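You operate a simulated robot arm through the tools that you are given. There is no shell and no other tool.

You run a simulated robot arm. Do the job below in one go: nothing can be reset, and whatever is moved stays where it is left.

JOB
Lock the track off and try it, then grease the lift nipple with the shots on its plate.
Fine: try it with the down key; the pen goes back, the lock stays on.

It is judged by the outcome, as a careful person would: the job done as asked, and still so three seconds after it is handed in. It fails if anything else is knocked over, pushed out of place, dropped, spilled or broken.

ROBOT AND FRAMES
A 6-joint arm with a two-finger gripper, fixed in place. Base frame: the origin is on the floor under the middle of its stand, x ahead of it, y to its left, z up; the work surface is at about z = 920. Lengths are in mm, angles in rad, forces in N, time in s.
With the tool pointing down near the work surface it reaches from about 380 to 860 mm from the base axis. Its first joint turns from -2.897 to 2.897 rad. Payload 2.45 kg.
The TCP is the grasp point between the finger pads, 20 mm short of the fingertips. In the tool frame z runs along the fingers and y along their closing line. The gripper opens to 140 mm; its body begins 168 mm behind the TCP.
Orientation is that of the tool frame in the base frame, as [roll, pitch, yaw] about the fixed x, y, z axes, in that order (R = Rz(yaw) Ry(pitch) Rx(roll)). With the fingers straight down and closing along the base's y, the tool's x points along the base's -x, its y along +y and its z along -z.

CONTROLS
- The arm moves only by the tool drive_tool. Its argument "steps" is one flat list of numbers, 7 for each row, row after row: the shift along the tool's x, y, z in units of 500 mm (1.0 is 500 mm), then the turn, a rotation vector about the tool's x, y, z in units of 180 degrees (1.0 is 180 degrees), then the gripper command, from -1 (fully open) to 1 (shut), values between in proportion. In form: [x, y, z, wx, wy, wz, jaw, x, y, z, wx, wy, wz, jaw, ...]. A call has 1 to 20 rows; each row is the pose to reach, as a shift and turn from the pose commanded when the call began, along the tool's axes at that moment. A call with a number of a shift or a turn outside -1 to 1 is refused whole. A row lasts 0.2 s, in which the tool goes at most 50 mm and 0.15 rad; a call with a longer step from one row to the next is refused whole, and so is a gripper value outside its range. A pose out of reach is approached as far as the arm can. The call stops where the force on the tool passes 40 N (or 10 N more than at its start, if that is more) or the arm is blocked; 0.2 s more then pass. The fingers move at their own pace (about 45 mm/s each) and stop on an object; they squeeze with about 34 N. The grip force told is the motor's: it shows also when the fingers shut on nothing. Time passes only in rows, and 0.2 s behind the last, so rows that repeat a pose let the fingers close. It gives the time, the measured TCP pose, the force on the tool (base axes), the opening and the grip force at its end, in the units of the frame above (readings bear some noise), with the torque about the TCP (base axes, N m) and any sound that the robot's microphone picked up.
- Cameras (640 x 400 px; columns grow to the right, rows downward): "scene" is fixed at [400.3, 651.2, 1496.8]; the picture's right is [-1.00, -0.02, 0.00], its down [-0.00, 0.32, -0.95] and it looks along [0.01, -0.95, -0.32] (base axes); focal length 314 px, centre (320, 200). "wrist" rides on the gripper at [78, 11, -209] in the tool frame; the picture's right is [-0.14, 0.99, 0.00], its down [-0.92, -0.13, -0.37] and it looks along [-0.36, -0.05, 0.93] (tool axes); focal length 280 px, centre (320, 200). There is no depth. A picture from a camera that has moved, and an enlarged one, comes with that camera's place and axes in the base frame and with its lens.
- get_image(camera): a new picture of that camera. The clock stands still meanwhile.
- slide_trunk(by): moves the trunk up (or, below 0, down) by that many mm; the arm rides with it, the base frame stays. It gives what a move gives, with no picture.
- close_up(camera, box): a new picture of the part [left, top, right, bottom] of that camera's present view, enlarged. The clock stands still meanwhile.
- sign_off(): hands the job in; it is judged then, once.

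Places have to be worked out from the pictures, the camera data and where the tool is seen. Open the gripper and draw the arm clear of the work before you hand the job in, unless the task says otherwise.

The tools are called after "Call:" by a JSON object that holds its "name" and its "arguments". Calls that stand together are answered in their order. drive_tool: Moves the arm, as the interface text tells. Its arguments: {"type":"object","properties":{"steps":{"type":"array","items":{"type":"number"}}},"required":["steps"]} The other tools are called the same way: slide_trunk (by) moves the trunk up or down; get_image (camera) takes a picture; close_up (camera, box) takes an enlarged picture of a part of a camera's view; sign_off () hands the job in.

At the start:

```text
t: 0.0
tool_pos: [260.4, -476.9, 1221.5]
tcp_rot: [-3.14, -0.001, 3.14]
ft_force: [-0.2, 0.1, -1.2]
ft_torque: [0.03, 0.0, -0.03]
gripper_width: 140.0
finger_force: 0.2
trunk travel left (down, up): [-100.0, 130.0]
```

scene: 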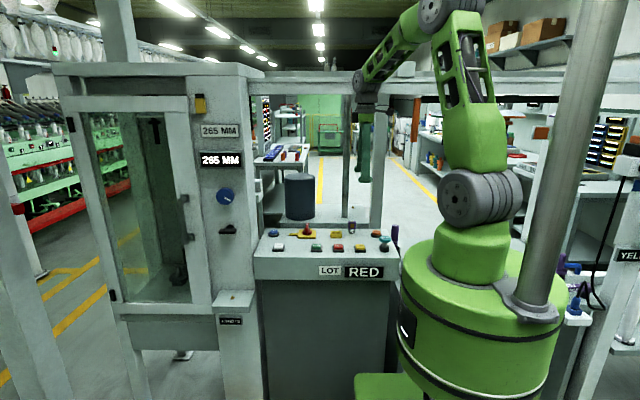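
wrist: 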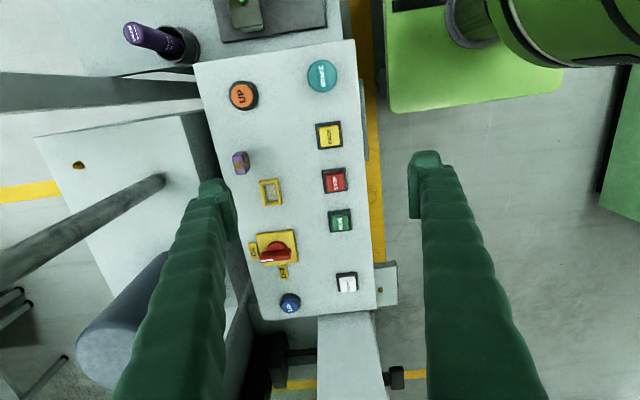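

I begin by looking closely at both views to read the labels on the panel and the cabinet.

Call:
{"name": "close_up", "arguments": {"camera": "scene", "box": [250, 160, 410, 290]}}

Call:
{"name": "close_up", "arguments": {"camera": "scene", "box": [180, 80, 280, 200]}}

Call:
{"name": "close_up", "arguments": {"camera": "scene", "box": [180, 180, 280, 350]}}

Call:
{"name": "close_up", "arguments": {"camera": "wrist", "box": [190, 30, 380, 180]}}

Call:
{"name": "close_up", "arguments": {"camera": "wrist", "box": [210, 170, 400, 330]}}

Call:
{"name": "close_up", "arguments": {"camera": "scene", "box": [520, 200, 640, 400]}}

```text
3.08 times, centred on (330, 225) of scene
camera zoom: at [400.3, 651.2, 1496.8], right [-1.0, -0.02, 0.0], down [0.0, 0.32, -0.95], along [0.01, -0.95, -0.32], focal length 965 px, centre (289, 123)
```

zoom: 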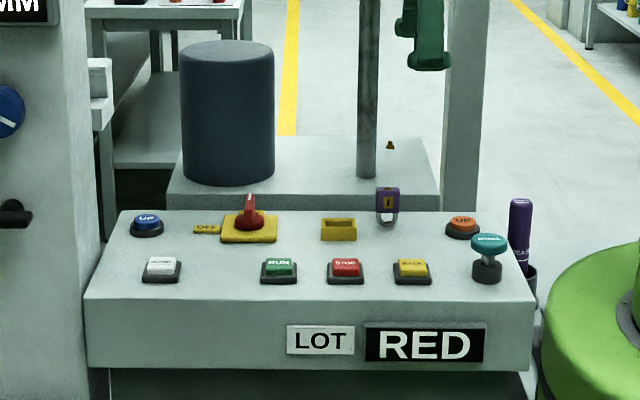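

```text
3.33 times, centred on (230, 140) of scene
camera zoom: at [400.3, 651.2, 1496.8], right [-1.0, -0.02, 0.0], down [0.0, 0.32, -0.95], along [0.01, -0.95, -0.32], focal length 1046 px, centre (620, 400)
```

zoom: 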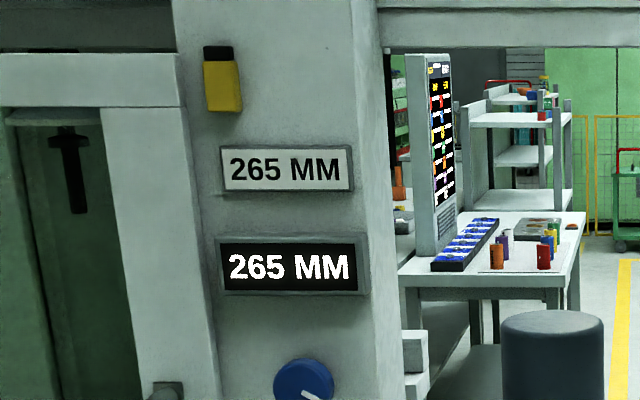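

```text
2.35 times, centred on (230, 265) of scene
camera zoom: at [400.3, 651.2, 1496.8], right [-1.0, -0.02, 0.0], down [0.0, 0.32, -0.95], along [0.01, -0.95, -0.32], focal length 738 px, centre (532, 47)
```

zoom: 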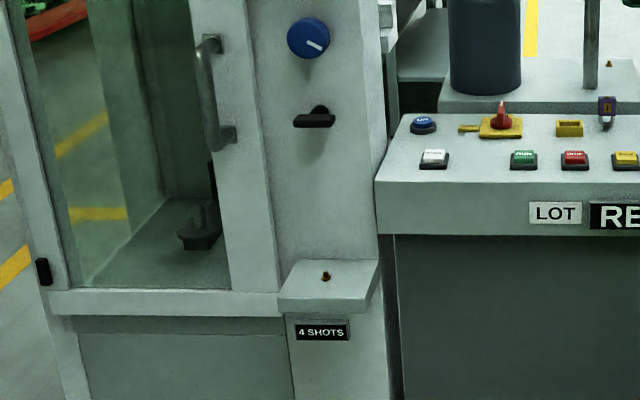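

```text
2.67 times, centred on (285, 105) of wrist
camera zoom: at [182.1, -466.3, 1430.3], right [0.14, 0.99, 0.0], down [0.92, -0.13, 0.37], along [0.36, -0.05, -0.93], focal length 748 px, centre (413, 453)
```

zoom: 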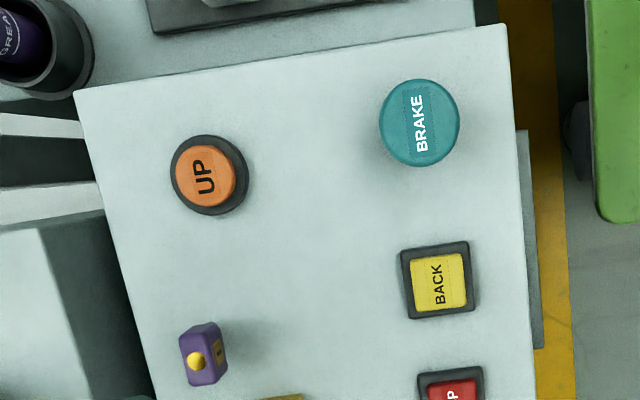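

```text
2.50 times, centred on (305, 250) of wrist
camera zoom: at [182.1, -466.3, 1430.3], right [0.14, 0.99, 0.0], down [0.92, -0.13, 0.37], along [0.36, -0.05, -0.93], focal length 701 px, centre (358, 75)
```

zoom: 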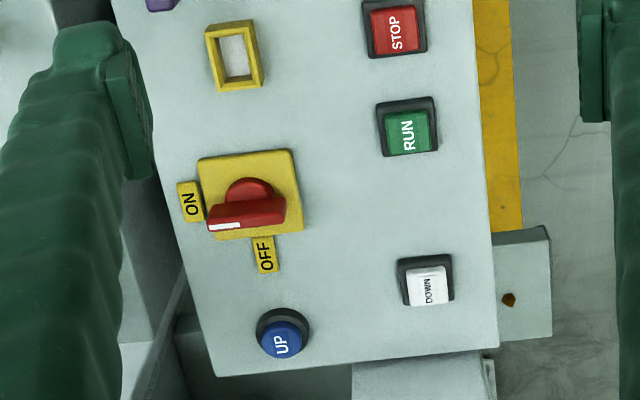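

```text
2.00 times, centred on (580, 300) of scene
camera zoom: at [400.3, 651.2, 1496.8], right [-1.0, -0.02, 0.0], down [0.0, 0.32, -0.95], along [0.01, -0.95, -0.32], focal length 627 px, centre (-200, 0)
```

zoom: 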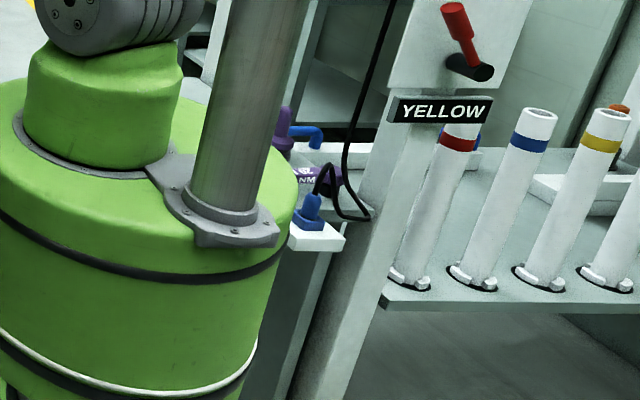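

The panel carries an isolator (now ON), a yellow hasp, a purple padlock and a grease pen, and there are at least two nipples. I zoom in further before moving anything.

Call:
{"name": "close_up", "arguments": {"camera": "scene", "box": [320, 190, 400, 240]}}

Call:
{"name": "close_up", "arguments": {"camera": "scene", "box": [280, 160, 400, 235]}}

Call:
{"name": "close_up", "arguments": {"camera": "scene", "box": [60, 90, 220, 330]}}

Call:
{"name": "close_up", "arguments": {"camera": "scene", "box": [200, 270, 270, 340]}}

Call:
{"name": "close_up", "arguments": {"camera": "wrist", "box": [40, 0, 300, 180]}}

Call:
{"name": "close_up", "arguments": {"camera": "wrist", "box": [250, 280, 450, 400]}}

```text
8.00 times, centred on (360, 215) of scene
camera zoom: at [400.3, 651.2, 1496.8], right [-1.0, -0.02, 0.0], down [0.0, 0.32, -0.95], along [0.01, -0.95, -0.32], focal length 2510 px, centre (0, 80)
```

zoom: 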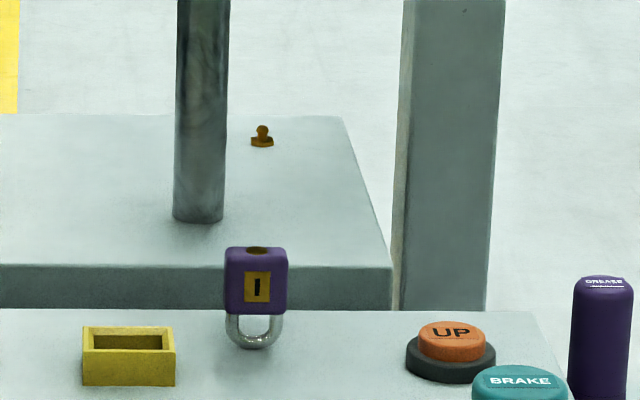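

```text
5.33 times, centred on (340, 198) of scene
camera zoom: at [400.3, 651.2, 1496.8], right [-1.0, -0.02, 0.0], down [0.0, 0.32, -0.95], along [0.01, -0.95, -0.32], focal length 1673 px, centre (213, 213)
```

zoom: 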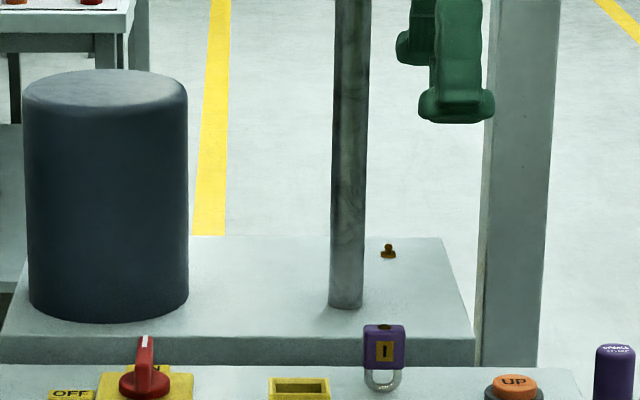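

```text
1.67 times, centred on (140, 210) of scene
camera zoom: at [400.3, 651.2, 1496.8], right [-1.0, -0.02, 0.0], down [0.0, 0.32, -0.95], along [0.01, -0.95, -0.32], focal length 523 px, centre (620, 183)
```

zoom: 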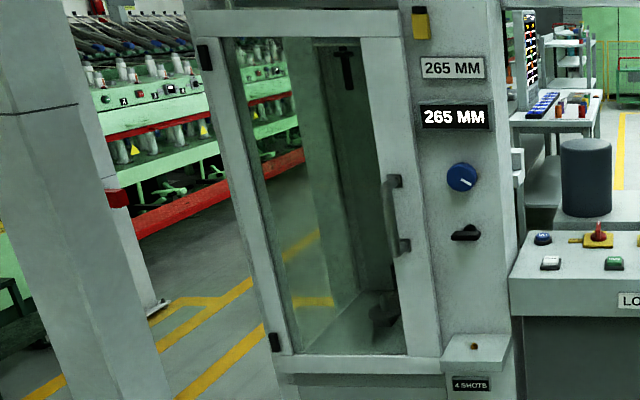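

```text
5.71 times, centred on (235, 305) of scene
camera zoom: at [400.3, 651.2, 1496.8], right [-1.0, -0.02, 0.0], down [0.0, 0.32, -0.95], along [0.01, -0.95, -0.32], focal length 1793 px, centre (806, -400)
```

zoom: 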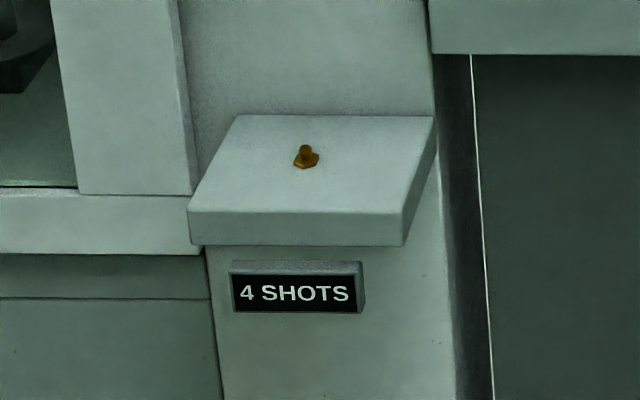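

```text
2.22 times, centred on (170, 90) of wrist
camera zoom: at [182.1, -466.3, 1430.3], right [0.14, 0.99, 0.0], down [0.92, -0.13, 0.37], along [0.36, -0.05, -0.93], focal length 623 px, centre (653, 444)
```

zoom: 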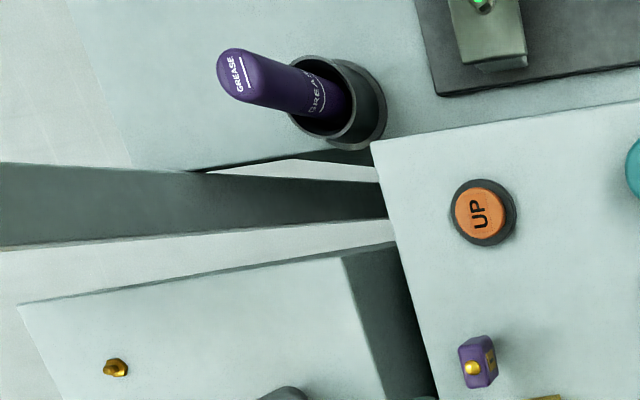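

```text
3.20 times, centred on (350, 340) of wrist
camera zoom: at [182.1, -466.3, 1430.3], right [0.14, 0.99, 0.0], down [0.92, -0.13, 0.37], along [0.36, -0.05, -0.93], focal length 897 px, centre (224, -248)
```

zoom: 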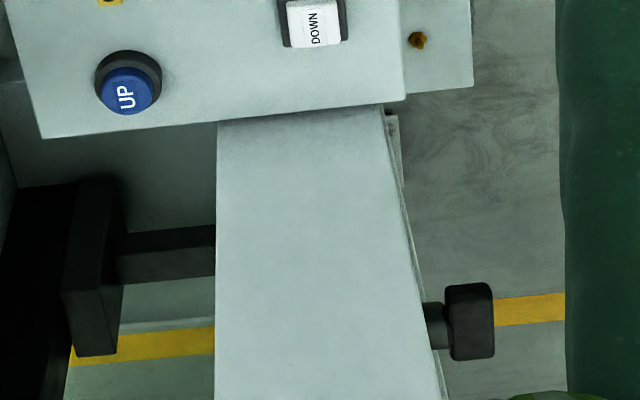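

The isolator is ON and the plate by the cabinet nipple reads 4 SHOTS. I still need to know which machine is the track and which the lift, so I look at more of the surroundings.

Call:
{"name": "close_up", "arguments": {"camera": "scene", "box": [240, 50, 440, 190]}}

Call:
{"name": "close_up", "arguments": {"camera": "scene", "box": [0, 0, 260, 130]}}

Call:
{"name": "close_up", "arguments": {"camera": "scene", "box": [360, 200, 440, 290]}}

Call:
{"name": "close_up", "arguments": {"camera": "wrist", "box": [0, 60, 220, 400]}}

Call:
{"name": "close_up", "arguments": {"camera": "wrist", "box": [180, 0, 420, 80]}}

Call:
{"name": "close_up", "arguments": {"camera": "scene", "box": [100, 90, 200, 320]}}

```text
2.86 times, centred on (340, 120) of scene
camera zoom: at [400.3, 651.2, 1496.8], right [-1.0, -0.02, 0.0], down [0.0, 0.32, -0.95], along [0.01, -0.95, -0.32], focal length 896 px, centre (263, 429)
```

zoom: 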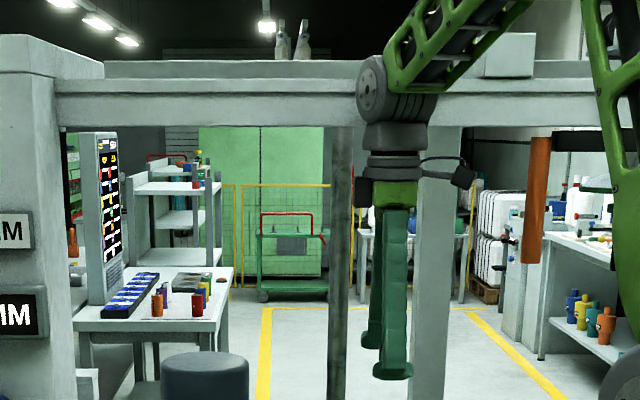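

```text
2.46 times, centred on (130, 65) of scene
camera zoom: at [400.3, 651.2, 1496.8], right [-1.0, -0.02, 0.0], down [0.0, 0.32, -0.95], along [0.01, -0.95, -0.32], focal length 772 px, centre (788, 532)
```

zoom: 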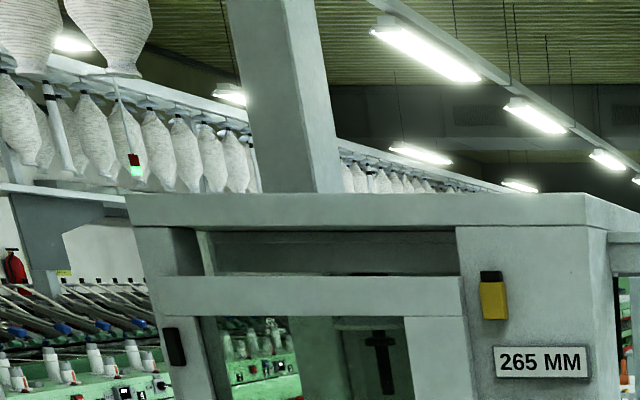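

```text
4.44 times, centred on (400, 245) of scene
camera zoom: at [400.3, 651.2, 1496.8], right [-1.0, -0.02, 0.0], down [0.0, 0.32, -0.95], along [0.01, -0.95, -0.32], focal length 1394 px, centre (-36, 0)
```

zoom: 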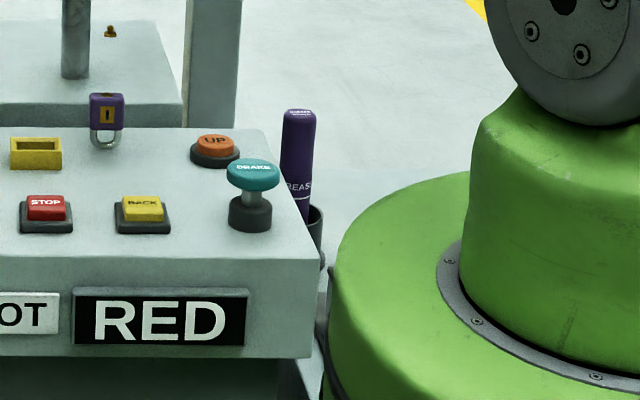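

```text
1.18 times, centred on (110, 230) of wrist
camera zoom: at [182.1, -466.3, 1430.3], right [0.14, 0.99, 0.0], down [0.92, -0.13, 0.37], along [0.36, -0.05, -0.93], focal length 330 px, centre (567, 165)
```

zoom: 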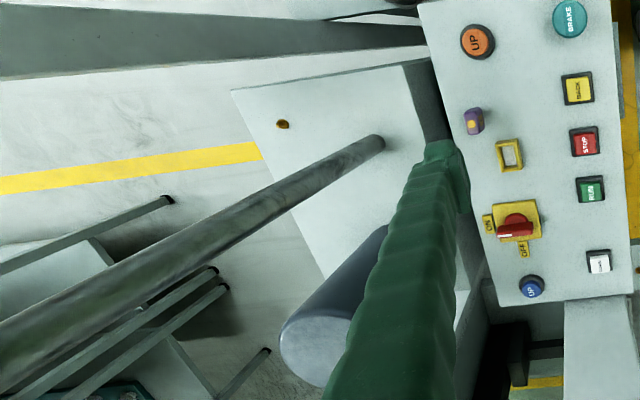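

```text
2.67 times, centred on (300, 40) of wrist
camera zoom: at [182.1, -466.3, 1430.3], right [0.14, 0.99, 0.0], down [0.92, -0.13, 0.37], along [0.36, -0.05, -0.93], focal length 748 px, centre (373, 627)
```

zoom: 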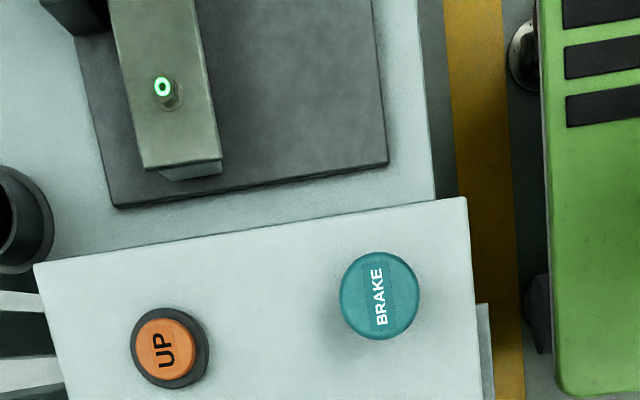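

```text
1.74 times, centred on (150, 205) of scene
camera zoom: at [400.3, 651.2, 1496.8], right [-1.0, -0.02, 0.0], down [0.0, 0.32, -0.95], along [0.01, -0.95, -0.32], focal length 546 px, centre (616, 191)
```

zoom: 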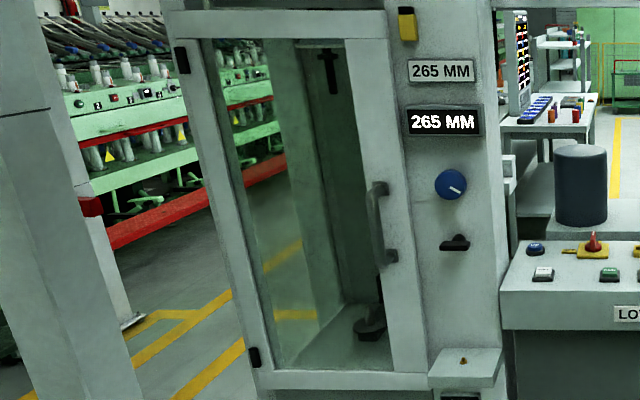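

The setting looks like a spinning mill: an overhead bobbin track and several machines. I tilt the gripper toward -y, in free air, so the wrist camera sees what stands behind the panel.

Call:
{"name": "drive_tool", "arguments": {"steps": [0, 0, -0.02, 0.045, 0, 0, -1, 0, 0, -0.04, 0.09, 0, 0, -1, 0, 0, -0.06, 0.135, 0, 0, -1, 0, 0, -0.08, 0.18, 0, 0, -1, 0, 0, -0.1, 0.225, 0, 0, -1, 0, 0, -0.1, 0.27, 0, 0, -1]}}

Call:
{"name": "get_image", "arguments": {"camera": "wrist"}}

Call:
{"name": "get_image", "arguments": {"camera": "scene"}}

```text
t: 1.4
tool_pos: [261.0, -476.5, 1271.6]
tcp_rot: [-2.294, 0.0, -3.139]
ft_force: [1.3, 0.5, -0.2]
ft_torque: [0.01, -0.03, 0.02]
gripper_width: 140.1
finger_force: 0.0
trunk travel left (down, up): [-100.0, 130.0]
```

```text
taken
camera wrist: at [182.5, -312.9, 1401.8], right [0.14, 0.66, -0.74], down [0.92, 0.19, 0.34], along [0.37, -0.73, -0.58], focal length 280 px, centre (320, 200)
```

wrist: 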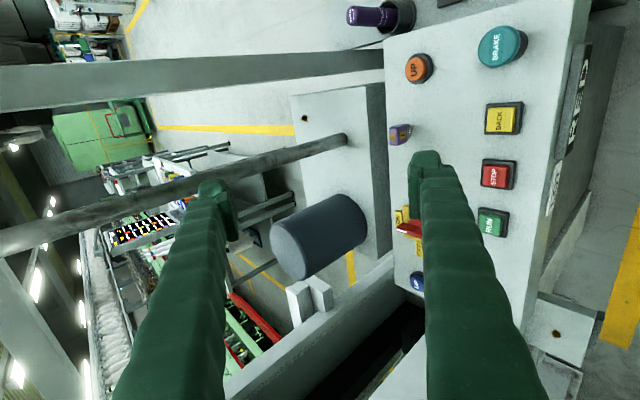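

```text
taken
```

scene: 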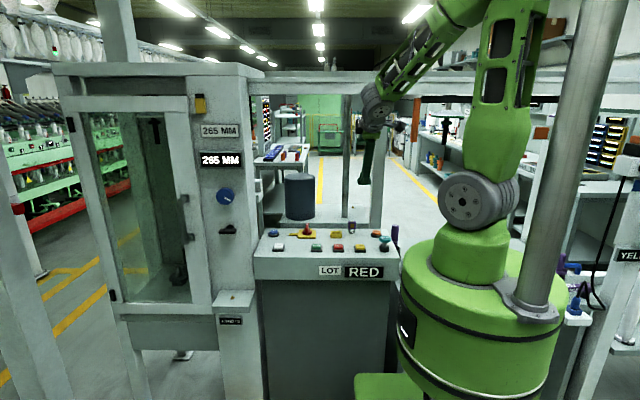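

Behind the panel I see only a plain base with the post, the cylinder and a nipple; no plate is visible yet. I level the tool again and shift toward the pen holder to inspect that side from above.

Call:
{"name": "drive_tool", "arguments": {"steps": [0.0533, -0.0127, 0.0243, -0.045, 0, 0, -1, 0.1067, -0.0253, 0.0487, -0.09, 0, 0, -1, 0.16, -0.038, 0.073, -0.135, 0, 0, -1, 0.2133, -0.0507, 0.0973, -0.18, 0, 0, -1, 0.2667, -0.0633, 0.1217, -0.225, 0, 0, -1, 0.32, -0.076, 0.146, -0.27, 0, 0, -1]}}

Call:
{"name": "get_image", "arguments": {"camera": "wrist"}}

```text
t: 3.0
tool_pos: [132.5, -477.3, 1259.1]
tcp_rot: [3.128, -0.013, -3.101]
ft_force: [0.4, 0.7, 1.2]
ft_torque: [0.01, -0.03, -0.03]
gripper_width: 139.8
finger_force: 0.1
trunk travel left (down, up): [-100.0, 130.0]
stopped in row 6: the arm was blocked; the commanded pose is now the measured one
```

```text
taken
camera wrist: at [57.0, -473.0, 1469.7], right [0.1, 1.0, 0.01], down [0.93, -0.09, 0.35], along [0.35, -0.02, -0.94], focal length 280 px, centre (320, 200)
```

wrist: 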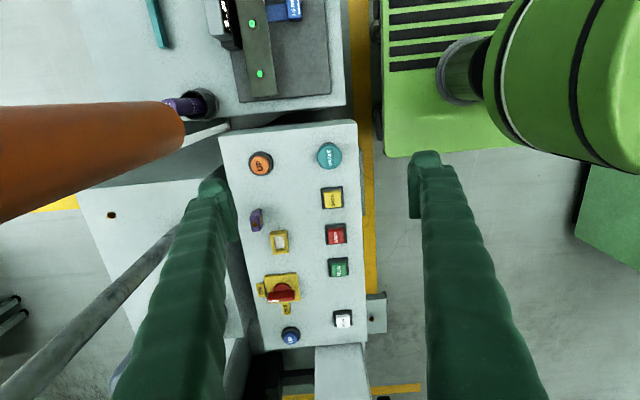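

The move was blocked partway, with little force; an orange hanging cylinder is near the gripper. I look from the scene camera before moving further.

Call:
{"name": "get_image", "arguments": {"camera": "scene"}}

Call:
{"name": "close_up", "arguments": {"camera": "scene", "box": [340, 50, 520, 220]}}

Call:
{"name": "close_up", "arguments": {"camera": "wrist", "box": [0, 0, 380, 240]}}

```text
taken
```

scene: 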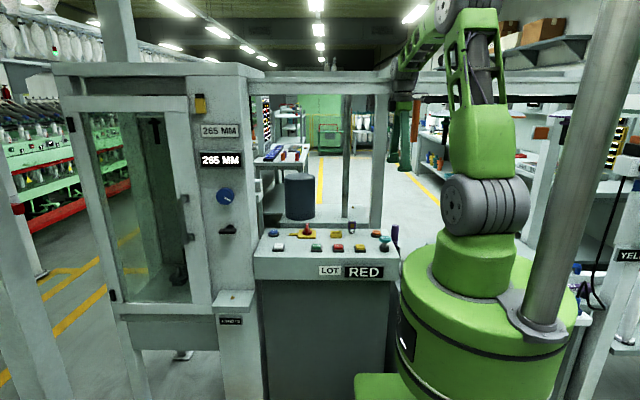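

```text
2.35 times, centred on (430, 135) of scene
camera zoom: at [400.3, 651.2, 1496.8], right [-1.0, -0.02, 0.0], down [0.0, 0.32, -0.95], along [0.01, -0.95, -0.32], focal length 738 px, centre (61, 353)
```

zoom: 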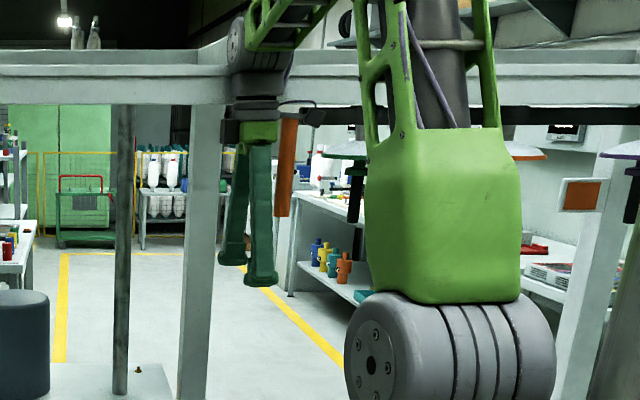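

```text
1.67 times, centred on (190, 120) of wrist
camera zoom: at [57.0, -473.0, 1469.7], right [0.1, 1.0, 0.01], down [0.93, -0.09, 0.35], along [0.35, -0.02, -0.94], focal length 467 px, centre (537, 333)
```

zoom: 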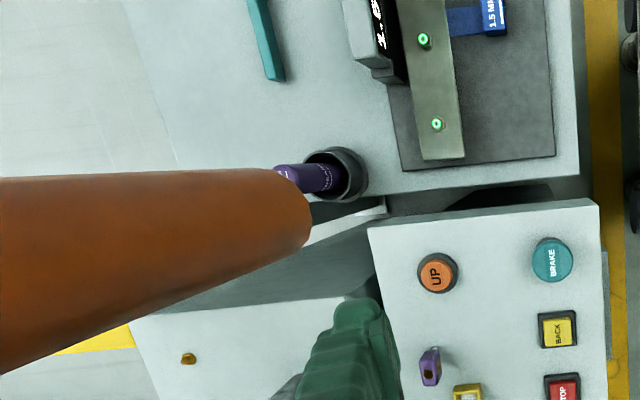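

The orange piece hangs down to about z=1340 at roughly (64,-523), right beside the camera, so it blocked the wrist. I back off in +x and down, straighten the tool, and look again.

Call:
{"name": "drive_tool", "arguments": {"steps": [-0.05, 0.02, 0.04, 0.0043, -0.0041, 0.0129, -1, -0.1, 0.04, 0.08, 0.0043, -0.0041, 0.0129, -1, -0.16, 0.06, 0.14, 0.0043, -0.0041, 0.0129, -1, -0.2, 0.06, 0.2, 0.0043, -0.0041, 0.0129, -1]}}

Call:
{"name": "get_image", "arguments": {"camera": "wrist"}}

Call:
{"name": "close_up", "arguments": {"camera": "scene", "box": [370, 60, 450, 240]}}

```text
t: 4.0
tool_pos: [210.2, -493.3, 1140.3]
tcp_rot: [3.109, 0.01, 3.129]
ft_force: [-1.3, 1.6, 1.4]
ft_torque: [-0.26, -0.19, 0.01]
gripper_width: 140.0
finger_force: 0.0
trunk travel left (down, up): [-100.0, 130.0]
```

```text
taken
camera wrist: at [130.8, -488.2, 1348.5], right [0.15, 0.99, 0.03], down [0.92, -0.15, 0.37], along [0.37, -0.02, -0.93], focal length 280 px, centre (320, 200)
```

wrist: 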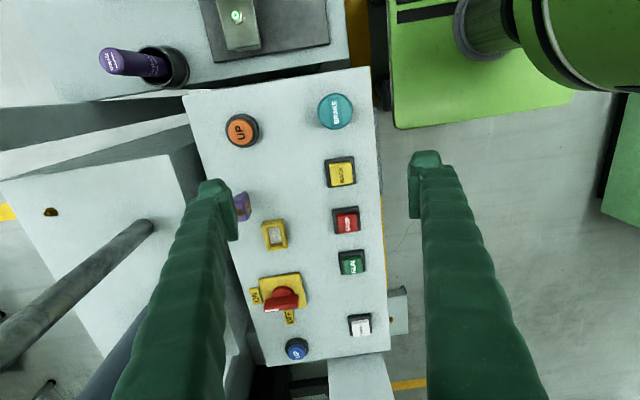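

```text
2.22 times, centred on (410, 150) of scene
camera zoom: at [400.3, 651.2, 1496.8], right [-1.0, -0.02, 0.0], down [0.0, 0.32, -0.95], along [0.01, -0.95, -0.32], focal length 697 px, centre (120, 311)
```

zoom: 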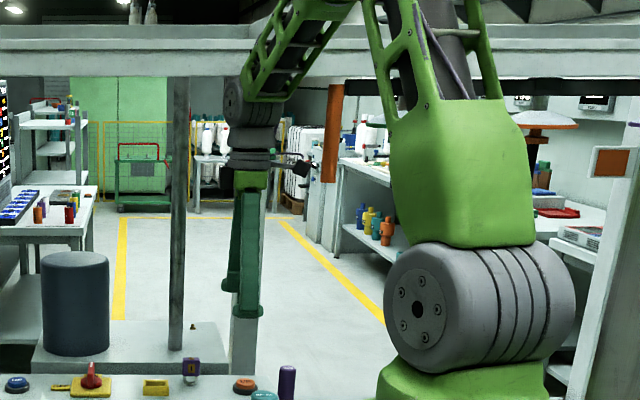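

The y reading is about 45 mm from what I commanded, so I hold still briefly to see whether the arm is settling or still touching something.

Call:
{"name": "drive_tool", "arguments": {"steps": [0, 0, 0, 0, 0, 0, -1, 0, 0, 0, 0, 0, 0, -1]}}

Call:
{"name": "close_up", "arguments": {"camera": "scene", "box": [380, 60, 430, 220]}}

```text
t: 4.6
tool_pos: [213.0, -497.0, 1139.3]
tcp_rot: [3.104, 0.01, 3.129]
ft_force: [0.6, -1.1, 0.0]
ft_torque: [0.15, 0.08, 0.02]
gripper_width: 140.2
finger_force: 0.2
trunk travel left (down, up): [-100.0, 130.0]
```

```text
2.50 times, centred on (405, 140) of scene
camera zoom: at [400.3, 651.2, 1496.8], right [-1.0, -0.02, 0.0], down [0.0, 0.32, -0.95], along [0.01, -0.95, -0.32], focal length 784 px, centre (108, 350)
```

zoom: 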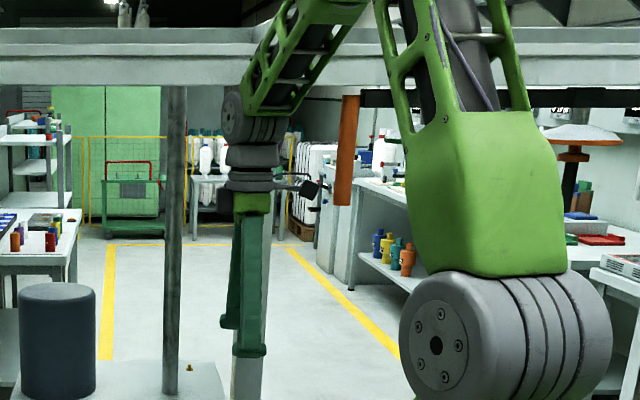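

The arm has settled with a small offset, so I'll steer by measured poses. I straighten the tool and move to about (90,-400,1140), clear of the orange piece, to see the table behind the panel's near end.

Call:
{"name": "drive_tool", "arguments": {"steps": [0, 0.05, 0, 0.006, 0.0016, -0.002, -1, 0, 0.1, 0, 0.012, 0.0032, -0.004, -1, 0.06, 0.16, 0, 0.012, 0.0032, -0.004, -1, 0.12, 0.2, 0, 0.012, 0.0032, -0.004, -1, 0.18, 0.2, 0, 0.012, 0.0032, -0.004, -1, 0.24, 0.2, 0, 0.012, 0.0032, -0.004, -1]}}

Call:
{"name": "get_image", "arguments": {"camera": "wrist"}}

```text
t: 6.0
tool_pos: [93.1, -391.7, 1143.6]
tcp_rot: [-3.138, 0.0, 3.141]
ft_force: [-0.2, 0.4, -0.1]
ft_torque: [0.03, -0.01, -0.01]
gripper_width: 140.1
finger_force: 0.1
trunk travel left (down, up): [-100.0, 130.0]
```

```text
taken
camera wrist: at [15.6, -381.2, 1353.2], right [0.14, 0.99, 0.0], down [0.92, -0.13, 0.37], along [0.36, -0.05, -0.93], focal length 280 px, centre (320, 200)
```

wrist: 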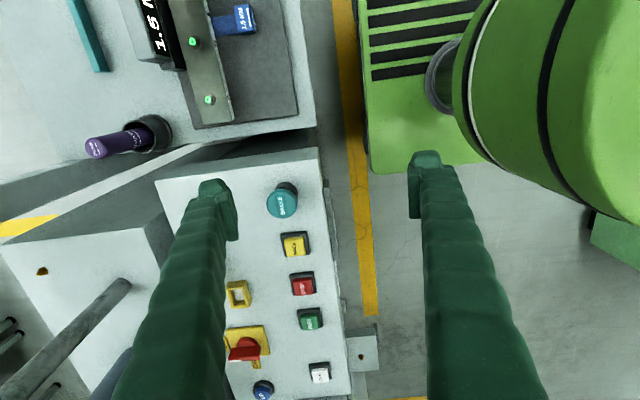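

There is a second bench toward -x with a gauge bar and a display. I keep shifting that way to see it fully.

Call:
{"name": "drive_tool", "arguments": {"steps": [0.06, -0.01, 0, 0, 0, 0, -1, 0.12, -0.02, 0, 0, 0, 0, -1, 0.18, -0.03, 0, 0, 0, 0, -1, 0.24, -0.04, 0, 0, 0, 0, -1, 0.3, -0.05, 0, 0, 0, 0, -1, 0.36, -0.06, 0, 0, 0, 0, -1]}}

Call:
{"name": "get_image", "arguments": {"camera": "wrist"}}

Call:
{"name": "get_image", "arguments": {"camera": "scene"}}

```text
t: 7.4
tool_pos: [-88.9, -420.8, 1142.9]
tcp_rot: [-3.139, 0.001, 3.14]
ft_force: [-0.6, 0.4, 0.3]
ft_torque: [0.0, -0.03, 0.0]
gripper_width: 140.0
finger_force: 0.1
trunk travel left (down, up): [-100.0, 130.0]
```

```text
taken
camera wrist: at [-165.3, -409.8, 1351.7], right [0.14, 0.99, 0.0], down [0.92, -0.13, 0.37], along [0.36, -0.05, -0.93], focal length 280 px, centre (320, 200)
```

wrist: 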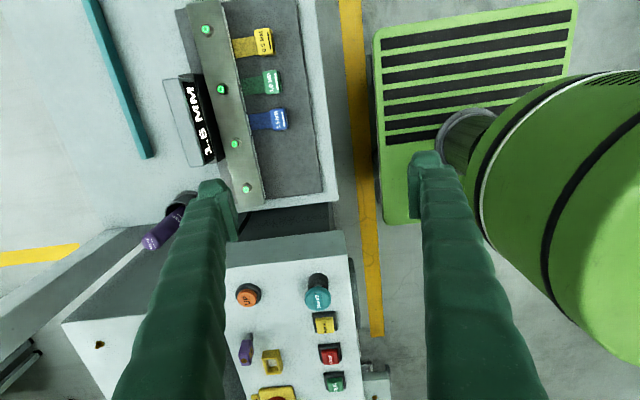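

```text
taken
```

scene: 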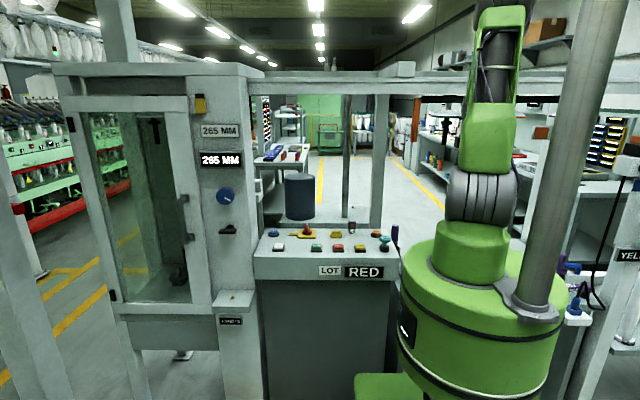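

That bench holds spacer gauges only. I continue around to see what stands behind and to the left of the robot, in case a track or lift with its own isolator or plate is there.

Call:
{"name": "drive_tool", "arguments": {"steps": [0.08, 0.0, 0, 0, 0, 0, -1, 0.16, 0.01, 0, 0, 0, 0, -1, 0.24, 0.02, 0, 0, 0, 0, -1, 0.32, 0.04, 0, 0, 0, 0, -1, 0.4, 0.08, 0, 0, 0, 0, -1, 0.48, 0.12, 0, 0, 0, 0, -1, 0.54, 0.18, 0, 0, 0, 0, -1, 0.6, 0.24, 0, 0, 0, 0, -1]}}

Call:
{"name": "get_image", "arguments": {"camera": "wrist"}}

Call:
{"name": "get_image", "arguments": {"camera": "scene"}}

```text
t: 9.2
tool_pos: [-389.4, -302.5, 1142.2]
tcp_rot: [-3.138, 0.001, 3.141]
ft_force: [-0.8, 0.0, -0.2]
ft_torque: [-0.05, -0.02, 0.06]
gripper_width: 140.1
finger_force: 0.0
trunk travel left (down, up): [-100.0, 130.0]
```

```text
taken
camera wrist: at [-466.6, -290.5, 1350.6], right [0.14, 0.99, 0.0], down [0.92, -0.13, 0.37], along [0.37, -0.05, -0.93], focal length 280 px, centre (320, 200)
```

wrist: 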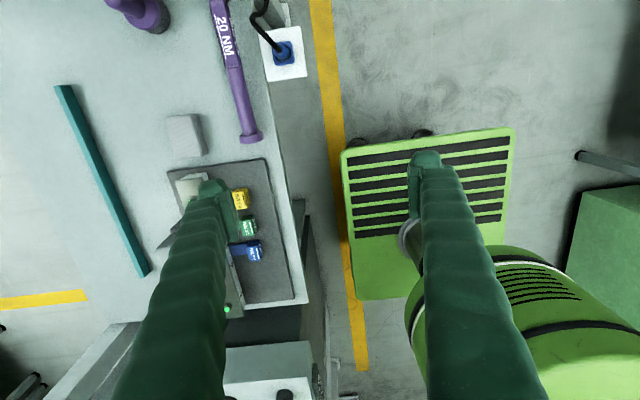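

```text
taken
```

scene: 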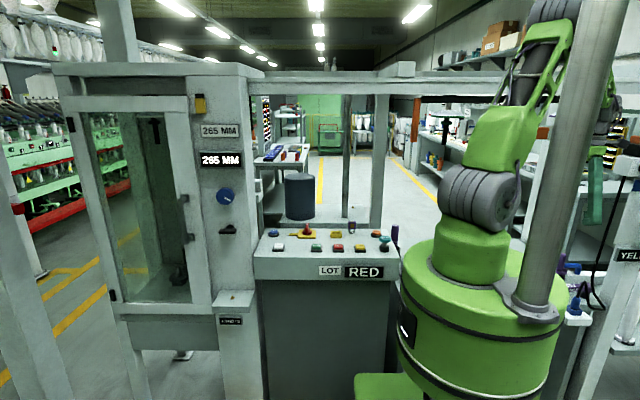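

Only a tool bench with a 20 NM wrench here. I tilt the camera outward to look toward -x, where the scene view shows the YELLOW post.

Call:
{"name": "drive_tool", "arguments": {"steps": [0, 0, 0, 0, 0.045, 0, -1, 0, 0, 0, 0, 0.09, 0, -1, 0, 0, 0, 0, 0.135, 0, -1, 0, 0, 0, 0, 0.18, 0, -1, 0, 0, 0, 0, 0.225, 0, -1, 0, 0, 0, 0, 0.27, 0, -1, 0, 0, 0, 0, 0.315, 0, -1, 0, 0, 0, 0, 0.36, 0, -1]}}

Call:
{"name": "get_image", "arguments": {"camera": "wrist"}}

```text
t: 11.0
tool_pos: [-386.3, -302.9, 1141.8]
tcp_rot: [-3.131, -1.134, 3.134]
ft_force: [0.0, -1.0, 0.7]
ft_torque: [0.02, -0.02, -0.04]
gripper_width: 140.0
finger_force: 0.0
trunk travel left (down, up): [-100.0, 130.0]
```

```text
taken
camera wrist: at [-230.2, -292.0, 1301.8], right [0.06, 0.99, -0.13], down [0.72, -0.13, -0.68], along [-0.69, -0.05, -0.72], focal length 280 px, centre (320, 200)
```

wrist: 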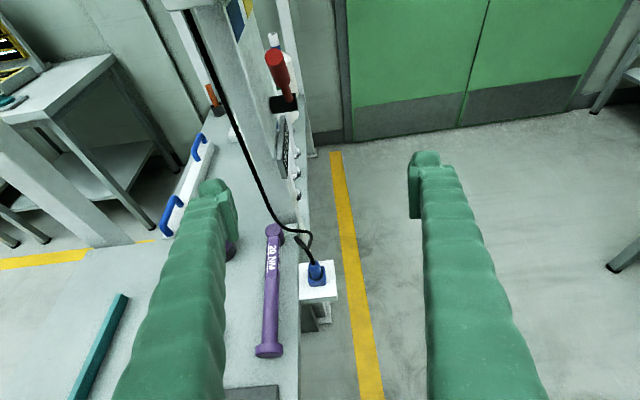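

That side has only a post with a hand lever and bobbin tubes; no nipple or isolator there. I untilt and go back toward the panel.

Call:
{"name": "drive_tool", "arguments": {"steps": [0, 0, 0, 0, -0.045, 0, -1, 0, 0, 0, 0, -0.09, 0, -1, 0, 0, 0, 0, -0.135, 0, -1, 0, 0, 0, 0, -0.18, 0, -1, 0, 0, 0, 0, -0.225, 0, -1, 0, 0, 0, 0, -0.27, 0, -1, 0, 0, 0, 0, -0.315, 0, -1, 0, 0, 0, 0, -0.36, 0, -1]}}

Call:
{"name": "drive_tool", "arguments": {"steps": [-0.07, -0.06, 0, 0, 0, 0, -1, -0.13, -0.12, 0, 0, 0, 0, -1, -0.2, -0.16, 0, 0, 0, 0, -1, -0.28, -0.19, 0, 0, 0, 0, -1, -0.36, -0.21, 0, 0, 0, 0, -1, -0.44, -0.21, 0, 0, 0, 0, -1, -0.52, -0.21, 0, 0, 0, 0, -1, -0.6, -0.22, 0, 0, 0, 0, -1, -0.68, -0.22, 0, 0, 0, 0, -1, -0.76, -0.22, 0, 0, 0, 0, -1, -0.84, -0.2, 0, 0, 0, 0, -1, -0.92, -0.18, 0, 0, 0, 0, -1, -1.0, -0.17, 0, 0, 0, 0, -1]}}

Call:
{"name": "drive_tool", "arguments": {"steps": [-0.08, 0.0, 0, 0, 0, 0, -1, -0.16, 0.0, 0, 0, 0, 0, -1, -0.24, 0.0, 0, 0, 0, 0, -1, -0.32, 0.0, 0, 0, 0, 0, -1, -0.4, 0.01, 0, 0, 0, 0, -1, -0.48, 0.02, 0, 0, 0, 0, -1, -0.56, 0.03, 0, 0, 0, 0, -1]}}

Call:
{"name": "get_image", "arguments": {"camera": "wrist"}}

Call:
{"name": "get_image", "arguments": {"camera": "scene"}}

```text
t: 12.8
tool_pos: [-388.3, -302.6, 1143.9]
tcp_rot: [-3.138, 0.003, 3.141]
ft_force: [-0.2, 0.2, 0.1]
ft_torque: [0.0, -0.02, -0.02]
gripper_width: 139.9
finger_force: 0.0
trunk travel left (down, up): [-100.0, 130.0]
```

```text
t: 15.6
tool_pos: [113.5, -389.0, 1143.4]
tcp_rot: [-3.139, -0.001, 3.142]
ft_force: [-0.5, -0.6, 1.7]
ft_torque: [0.02, 0.0, 0.02]
gripper_width: 140.0
finger_force: 0.0
trunk travel left (down, up): [-100.0, 130.0]
```

```text
t: 17.2
tool_pos: [393.8, -374.6, 1143.8]
tcp_rot: [-3.138, -0.001, -3.141]
ft_force: [-0.4, -0.9, 0.5]
ft_torque: [-0.01, 0.03, -0.01]
gripper_width: 139.8
finger_force: 0.1
trunk travel left (down, up): [-100.0, 130.0]
```

```text
taken
camera wrist: at [316.5, -362.7, 1353.3], right [0.14, 0.99, 0.0], down [0.92, -0.13, 0.37], along [0.36, -0.05, -0.93], focal length 280 px, centre (320, 200)
```

wrist: 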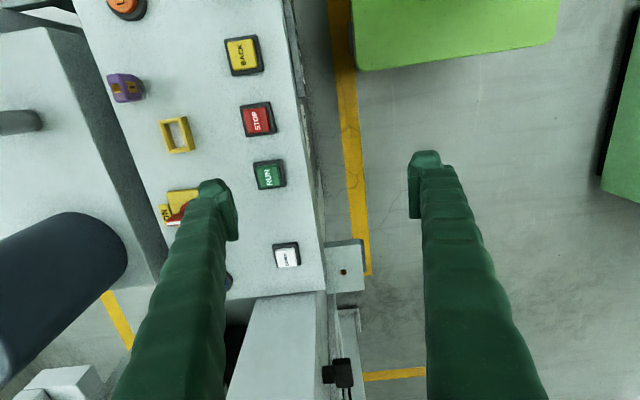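

```text
taken
```

scene: 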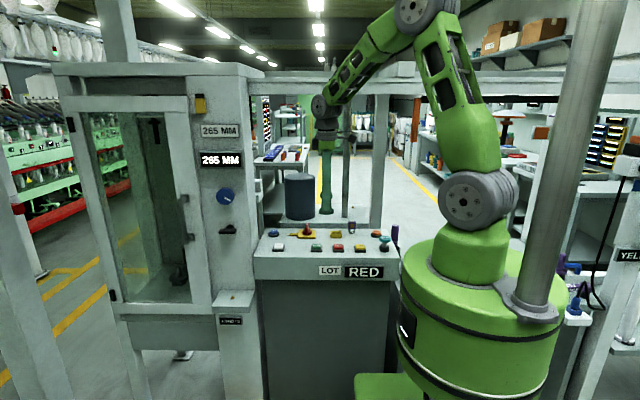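

I tilt the camera toward the cabinet to read everything on its near side and look into it.

Call:
{"name": "drive_tool", "arguments": {"steps": [0, 0, 0, 0, -0.045, 0, -1, 0, 0, 0, 0, -0.09, 0, -1, 0, 0, 0, 0, -0.135, 0, -1, 0, 0, 0, 0, -0.18, 0, -1, 0, 0, 0, 0, -0.225, 0, -1, 0, 0, 0, 0, -0.25, 0, -1]}}

Call:
{"name": "get_image", "arguments": {"camera": "wrist"}}

```text
t: 18.6
tool_pos: [391.9, -372.8, 1142.2]
tcp_rot: [-3.137, 0.788, -3.139]
ft_force: [-0.5, -0.2, -0.3]
ft_torque: [0.0, 0.0, 0.03]
gripper_width: 140.1
finger_force: 0.1
trunk travel left (down, up): [-100.0, 130.0]
```

```text
taken
camera wrist: at [189.6, -362.4, 1235.1], right [0.1, 0.99, 0.09], down [0.39, -0.12, 0.91], along [0.92, -0.05, -0.4], focal length 280 px, centre (320, 200)
```

wrist: 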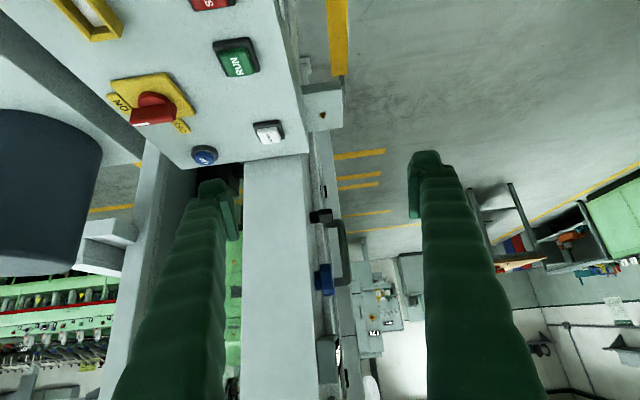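

Call:
{"name": "close_up", "arguments": {"camera": "wrist", "box": [0, 100, 260, 400]}}

Call:
{"name": "close_up", "arguments": {"camera": "wrist", "box": [240, 60, 420, 400]}}

Call:
{"name": "close_up", "arguments": {"camera": "wrist", "box": [60, 0, 360, 190]}}

```text
1.33 times, centred on (130, 250) of wrist
camera zoom: at [189.6, -362.4, 1235.1], right [0.1, 0.99, 0.09], down [0.39, -0.12, 0.91], along [0.92, -0.05, -0.4], focal length 374 px, centre (573, 133)
```

zoom: 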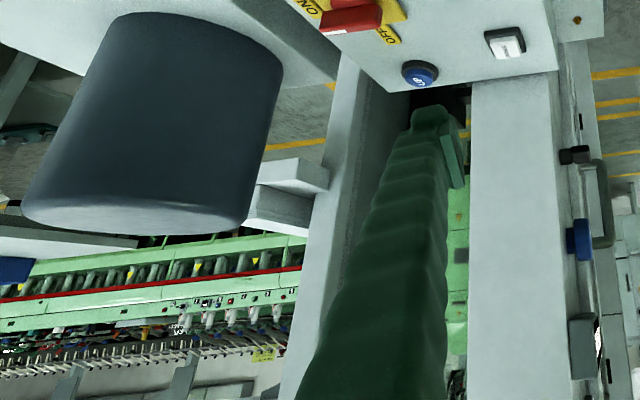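

```text
1.18 times, centred on (330, 230) of wrist
camera zoom: at [189.6, -362.4, 1235.1], right [0.1, 0.99, 0.09], down [0.39, -0.12, 0.91], along [0.92, -0.05, -0.4], focal length 330 px, centre (308, 165)
```

zoom: 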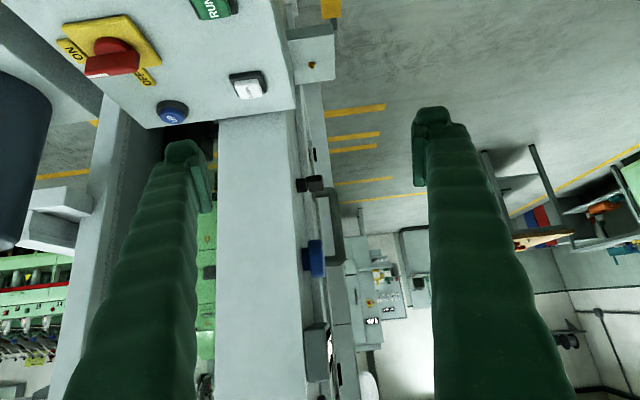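

```text
2.11 times, centred on (210, 95) of wrist
camera zoom: at [189.6, -362.4, 1235.1], right [0.1, 0.99, 0.09], down [0.39, -0.12, 0.91], along [0.92, -0.05, -0.4], focal length 590 px, centre (552, 421)
```

zoom: 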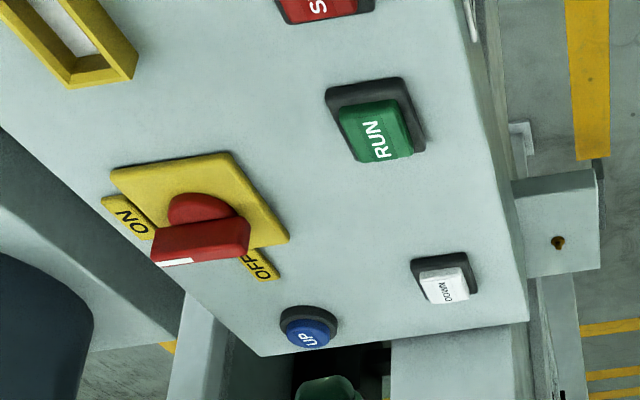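

No other plate on this side; the DOWN key, ON/OFF legends and shelf nipple are clear. I return upright nearer the panel and tilt toward -y to inspect the rear base, its mast and its nipple for a plate.

Call:
{"name": "drive_tool", "arguments": {"steps": [0.014, -0.02, -0.014, 0, 0.042, 0, -1, 0.028, -0.04, -0.028, 0, 0.084, 0, -1, 0.042, -0.06, -0.042, 0, 0.126, 0, -1, 0.057, -0.08, -0.057, 0, 0.168, 0, -1, 0.071, -0.1, -0.071, 0, 0.21, 0, -1, 0.085, -0.12, -0.085, 0, 0.25, 0, -1]}}

Call:
{"name": "drive_tool", "arguments": {"steps": [0, 0, 0, 0.045, 0, 0, -1, 0, 0, 0, 0.09, 0, 0, -1, 0, 0, 0, 0.135, 0, 0, -1, 0, 0, 0, 0.18, 0, 0, -1, 0, 0, 0, 0.225, 0, 0, -1, 0, 0, 0, 0.27, 0, 0, -1, 0, 0, 0, 0.315, 0, 0, -1]}}

Call:
{"name": "get_image", "arguments": {"camera": "wrist"}}

Call:
{"name": "close_up", "arguments": {"camera": "wrist", "box": [200, 0, 440, 200]}}

```text
t: 20.0
tool_pos: [332.2, -434.1, 1141.7]
tcp_rot: [-3.136, -0.003, 3.141]
ft_force: [0.0, 0.0, 0.0]
ft_torque: [0.02, 0.03, -0.02]
gripper_width: 139.9
finger_force: 0.2
trunk travel left (down, up): [-100.0, 130.0]
```

```text
t: 21.6
tool_pos: [333.4, -431.6, 1141.7]
tcp_rot: [-2.147, -0.002, -3.14]
ft_force: [-1.2, 0.8, -0.2]
ft_torque: [-0.01, 0.02, -0.04]
gripper_width: 140.1
finger_force: 0.1
trunk travel left (down, up): [-100.0, 130.0]
```

```text
taken
camera wrist: at [255.2, -251.7, 1247.4], right [0.14, 0.54, -0.83], down [0.92, 0.24, 0.31], along [0.37, -0.81, -0.46], focal length 280 px, centre (320, 200)
```

wrist: 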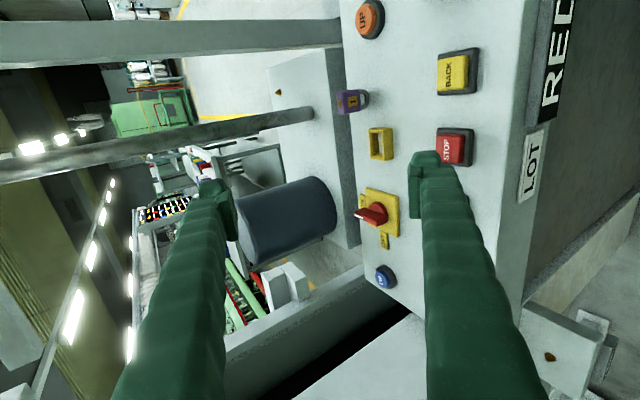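

```text
2.00 times, centred on (320, 100) of wrist
camera zoom: at [255.2, -251.7, 1247.4], right [0.14, 0.54, -0.83], down [0.92, 0.24, 0.31], along [0.37, -0.81, -0.46], focal length 561 px, centre (320, 400)
```

zoom: 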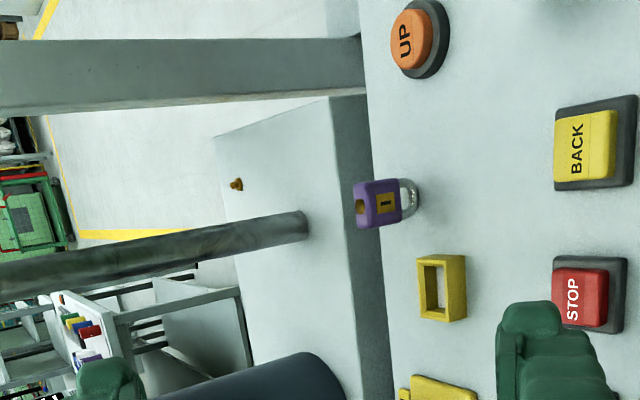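

I see no plate at all on the rear base, only the can, mast and a bare nipple; the only shots plate is "4 SHOTS" at the shelf nipple. I go upright over the panel for a close view of lock, hasp and isolator.

Call:
{"name": "drive_tool", "arguments": {"steps": [0, -0.0045, 0.038, -0.045, 0, 0, -1, 0, -0.009, 0.076, -0.09, 0, 0, -1, 0, -0.0135, 0.114, -0.135, 0, 0, -1, 0, -0.018, 0.152, -0.18, 0, 0, -1, 0, -0.0225, 0.19, -0.225, 0, 0, -1, 0, -0.027, 0.228, -0.27, 0, 0, -1, 0, -0.0315, 0.2665, -0.315, 0, 0, -1]}}

Call:
{"name": "get_image", "arguments": {"camera": "wrist"}}

Call:
{"name": "close_up", "arguments": {"camera": "wrist", "box": [180, 60, 440, 240]}}

```text
t: 23.2
tool_pos: [333.1, -553.4, 1082.1]
tcp_rot: [-3.14, -0.001, -3.141]
ft_force: [0.6, -0.5, -0.4]
ft_torque: [0.02, -0.01, -0.05]
gripper_width: 139.9
finger_force: 0.1
trunk travel left (down, up): [-100.0, 130.0]
```

```text
taken
camera wrist: at [254.9, -542.4, 1291.9], right [0.14, 0.99, 0.0], down [0.92, -0.13, 0.37], along [0.36, -0.05, -0.93], focal length 280 px, centre (320, 200)
```

wrist: 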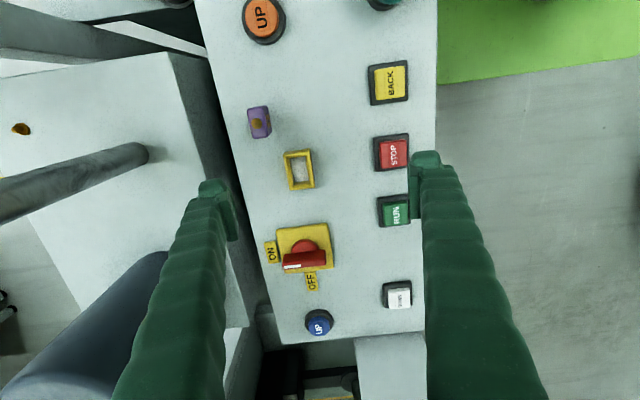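

```text
2.22 times, centred on (310, 150) of wrist
camera zoom: at [254.9, -542.4, 1291.9], right [0.14, 0.99, 0.0], down [0.92, -0.13, 0.37], along [0.36, -0.05, -0.93], focal length 623 px, centre (342, 311)
```

zoom: 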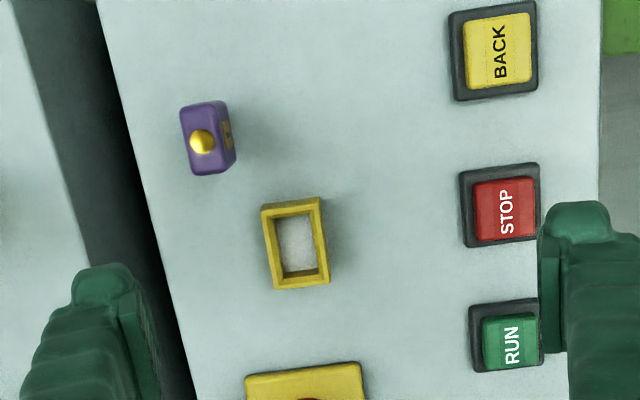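

Good view: padlock body centred about (279,-613), top z≈973, hasp pocket about (348,-583). Now I zoom on the isolator.

Call:
{"name": "close_up", "arguments": {"camera": "wrist", "box": [240, 200, 368, 280]}}

Call:
{"name": "close_up", "arguments": {"camera": "scene", "box": [262, 215, 342, 265]}}

Call:
{"name": "close_up", "arguments": {"camera": "wrist", "box": [228, 90, 356, 170]}}

```text
5.00 times, centred on (304, 240) of wrist
camera zoom: at [254.9, -542.4, 1291.9], right [0.14, 0.99, 0.0], down [0.92, -0.13, 0.37], along [0.36, -0.05, -0.93], focal length 1402 px, centre (400, 0)
```

zoom: 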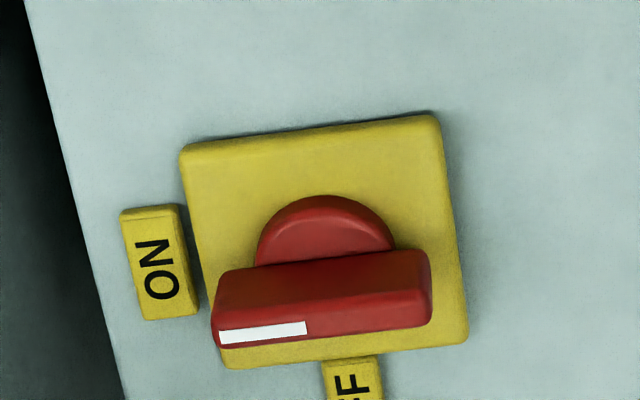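

```text
8.00 times, centred on (302, 240) of scene
camera zoom: at [400.3, 651.2, 1496.8], right [-1.0, -0.02, 0.0], down [0.0, 0.32, -0.95], along [0.01, -0.95, -0.32], focal length 2510 px, centre (464, -120)
```

zoom: 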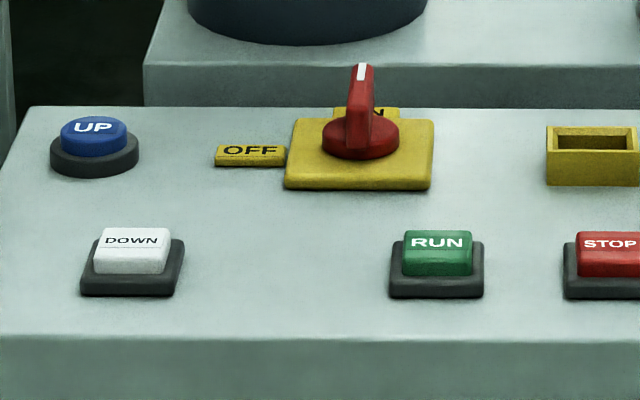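

```text
5.00 times, centred on (292, 130) of wrist
camera zoom: at [254.9, -542.4, 1291.9], right [0.14, 0.99, 0.0], down [0.92, -0.13, 0.37], along [0.36, -0.05, -0.93], focal length 1402 px, centre (460, 550)
```

zoom: 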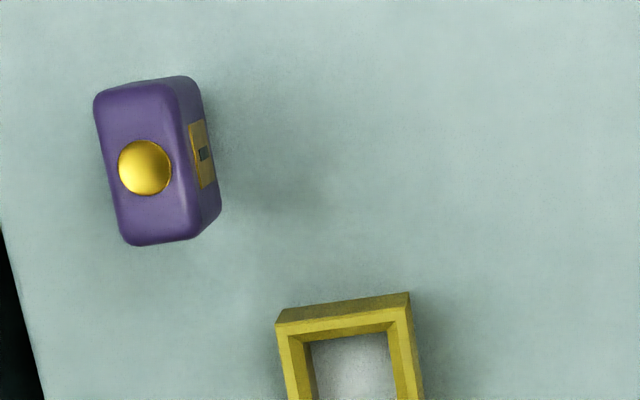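

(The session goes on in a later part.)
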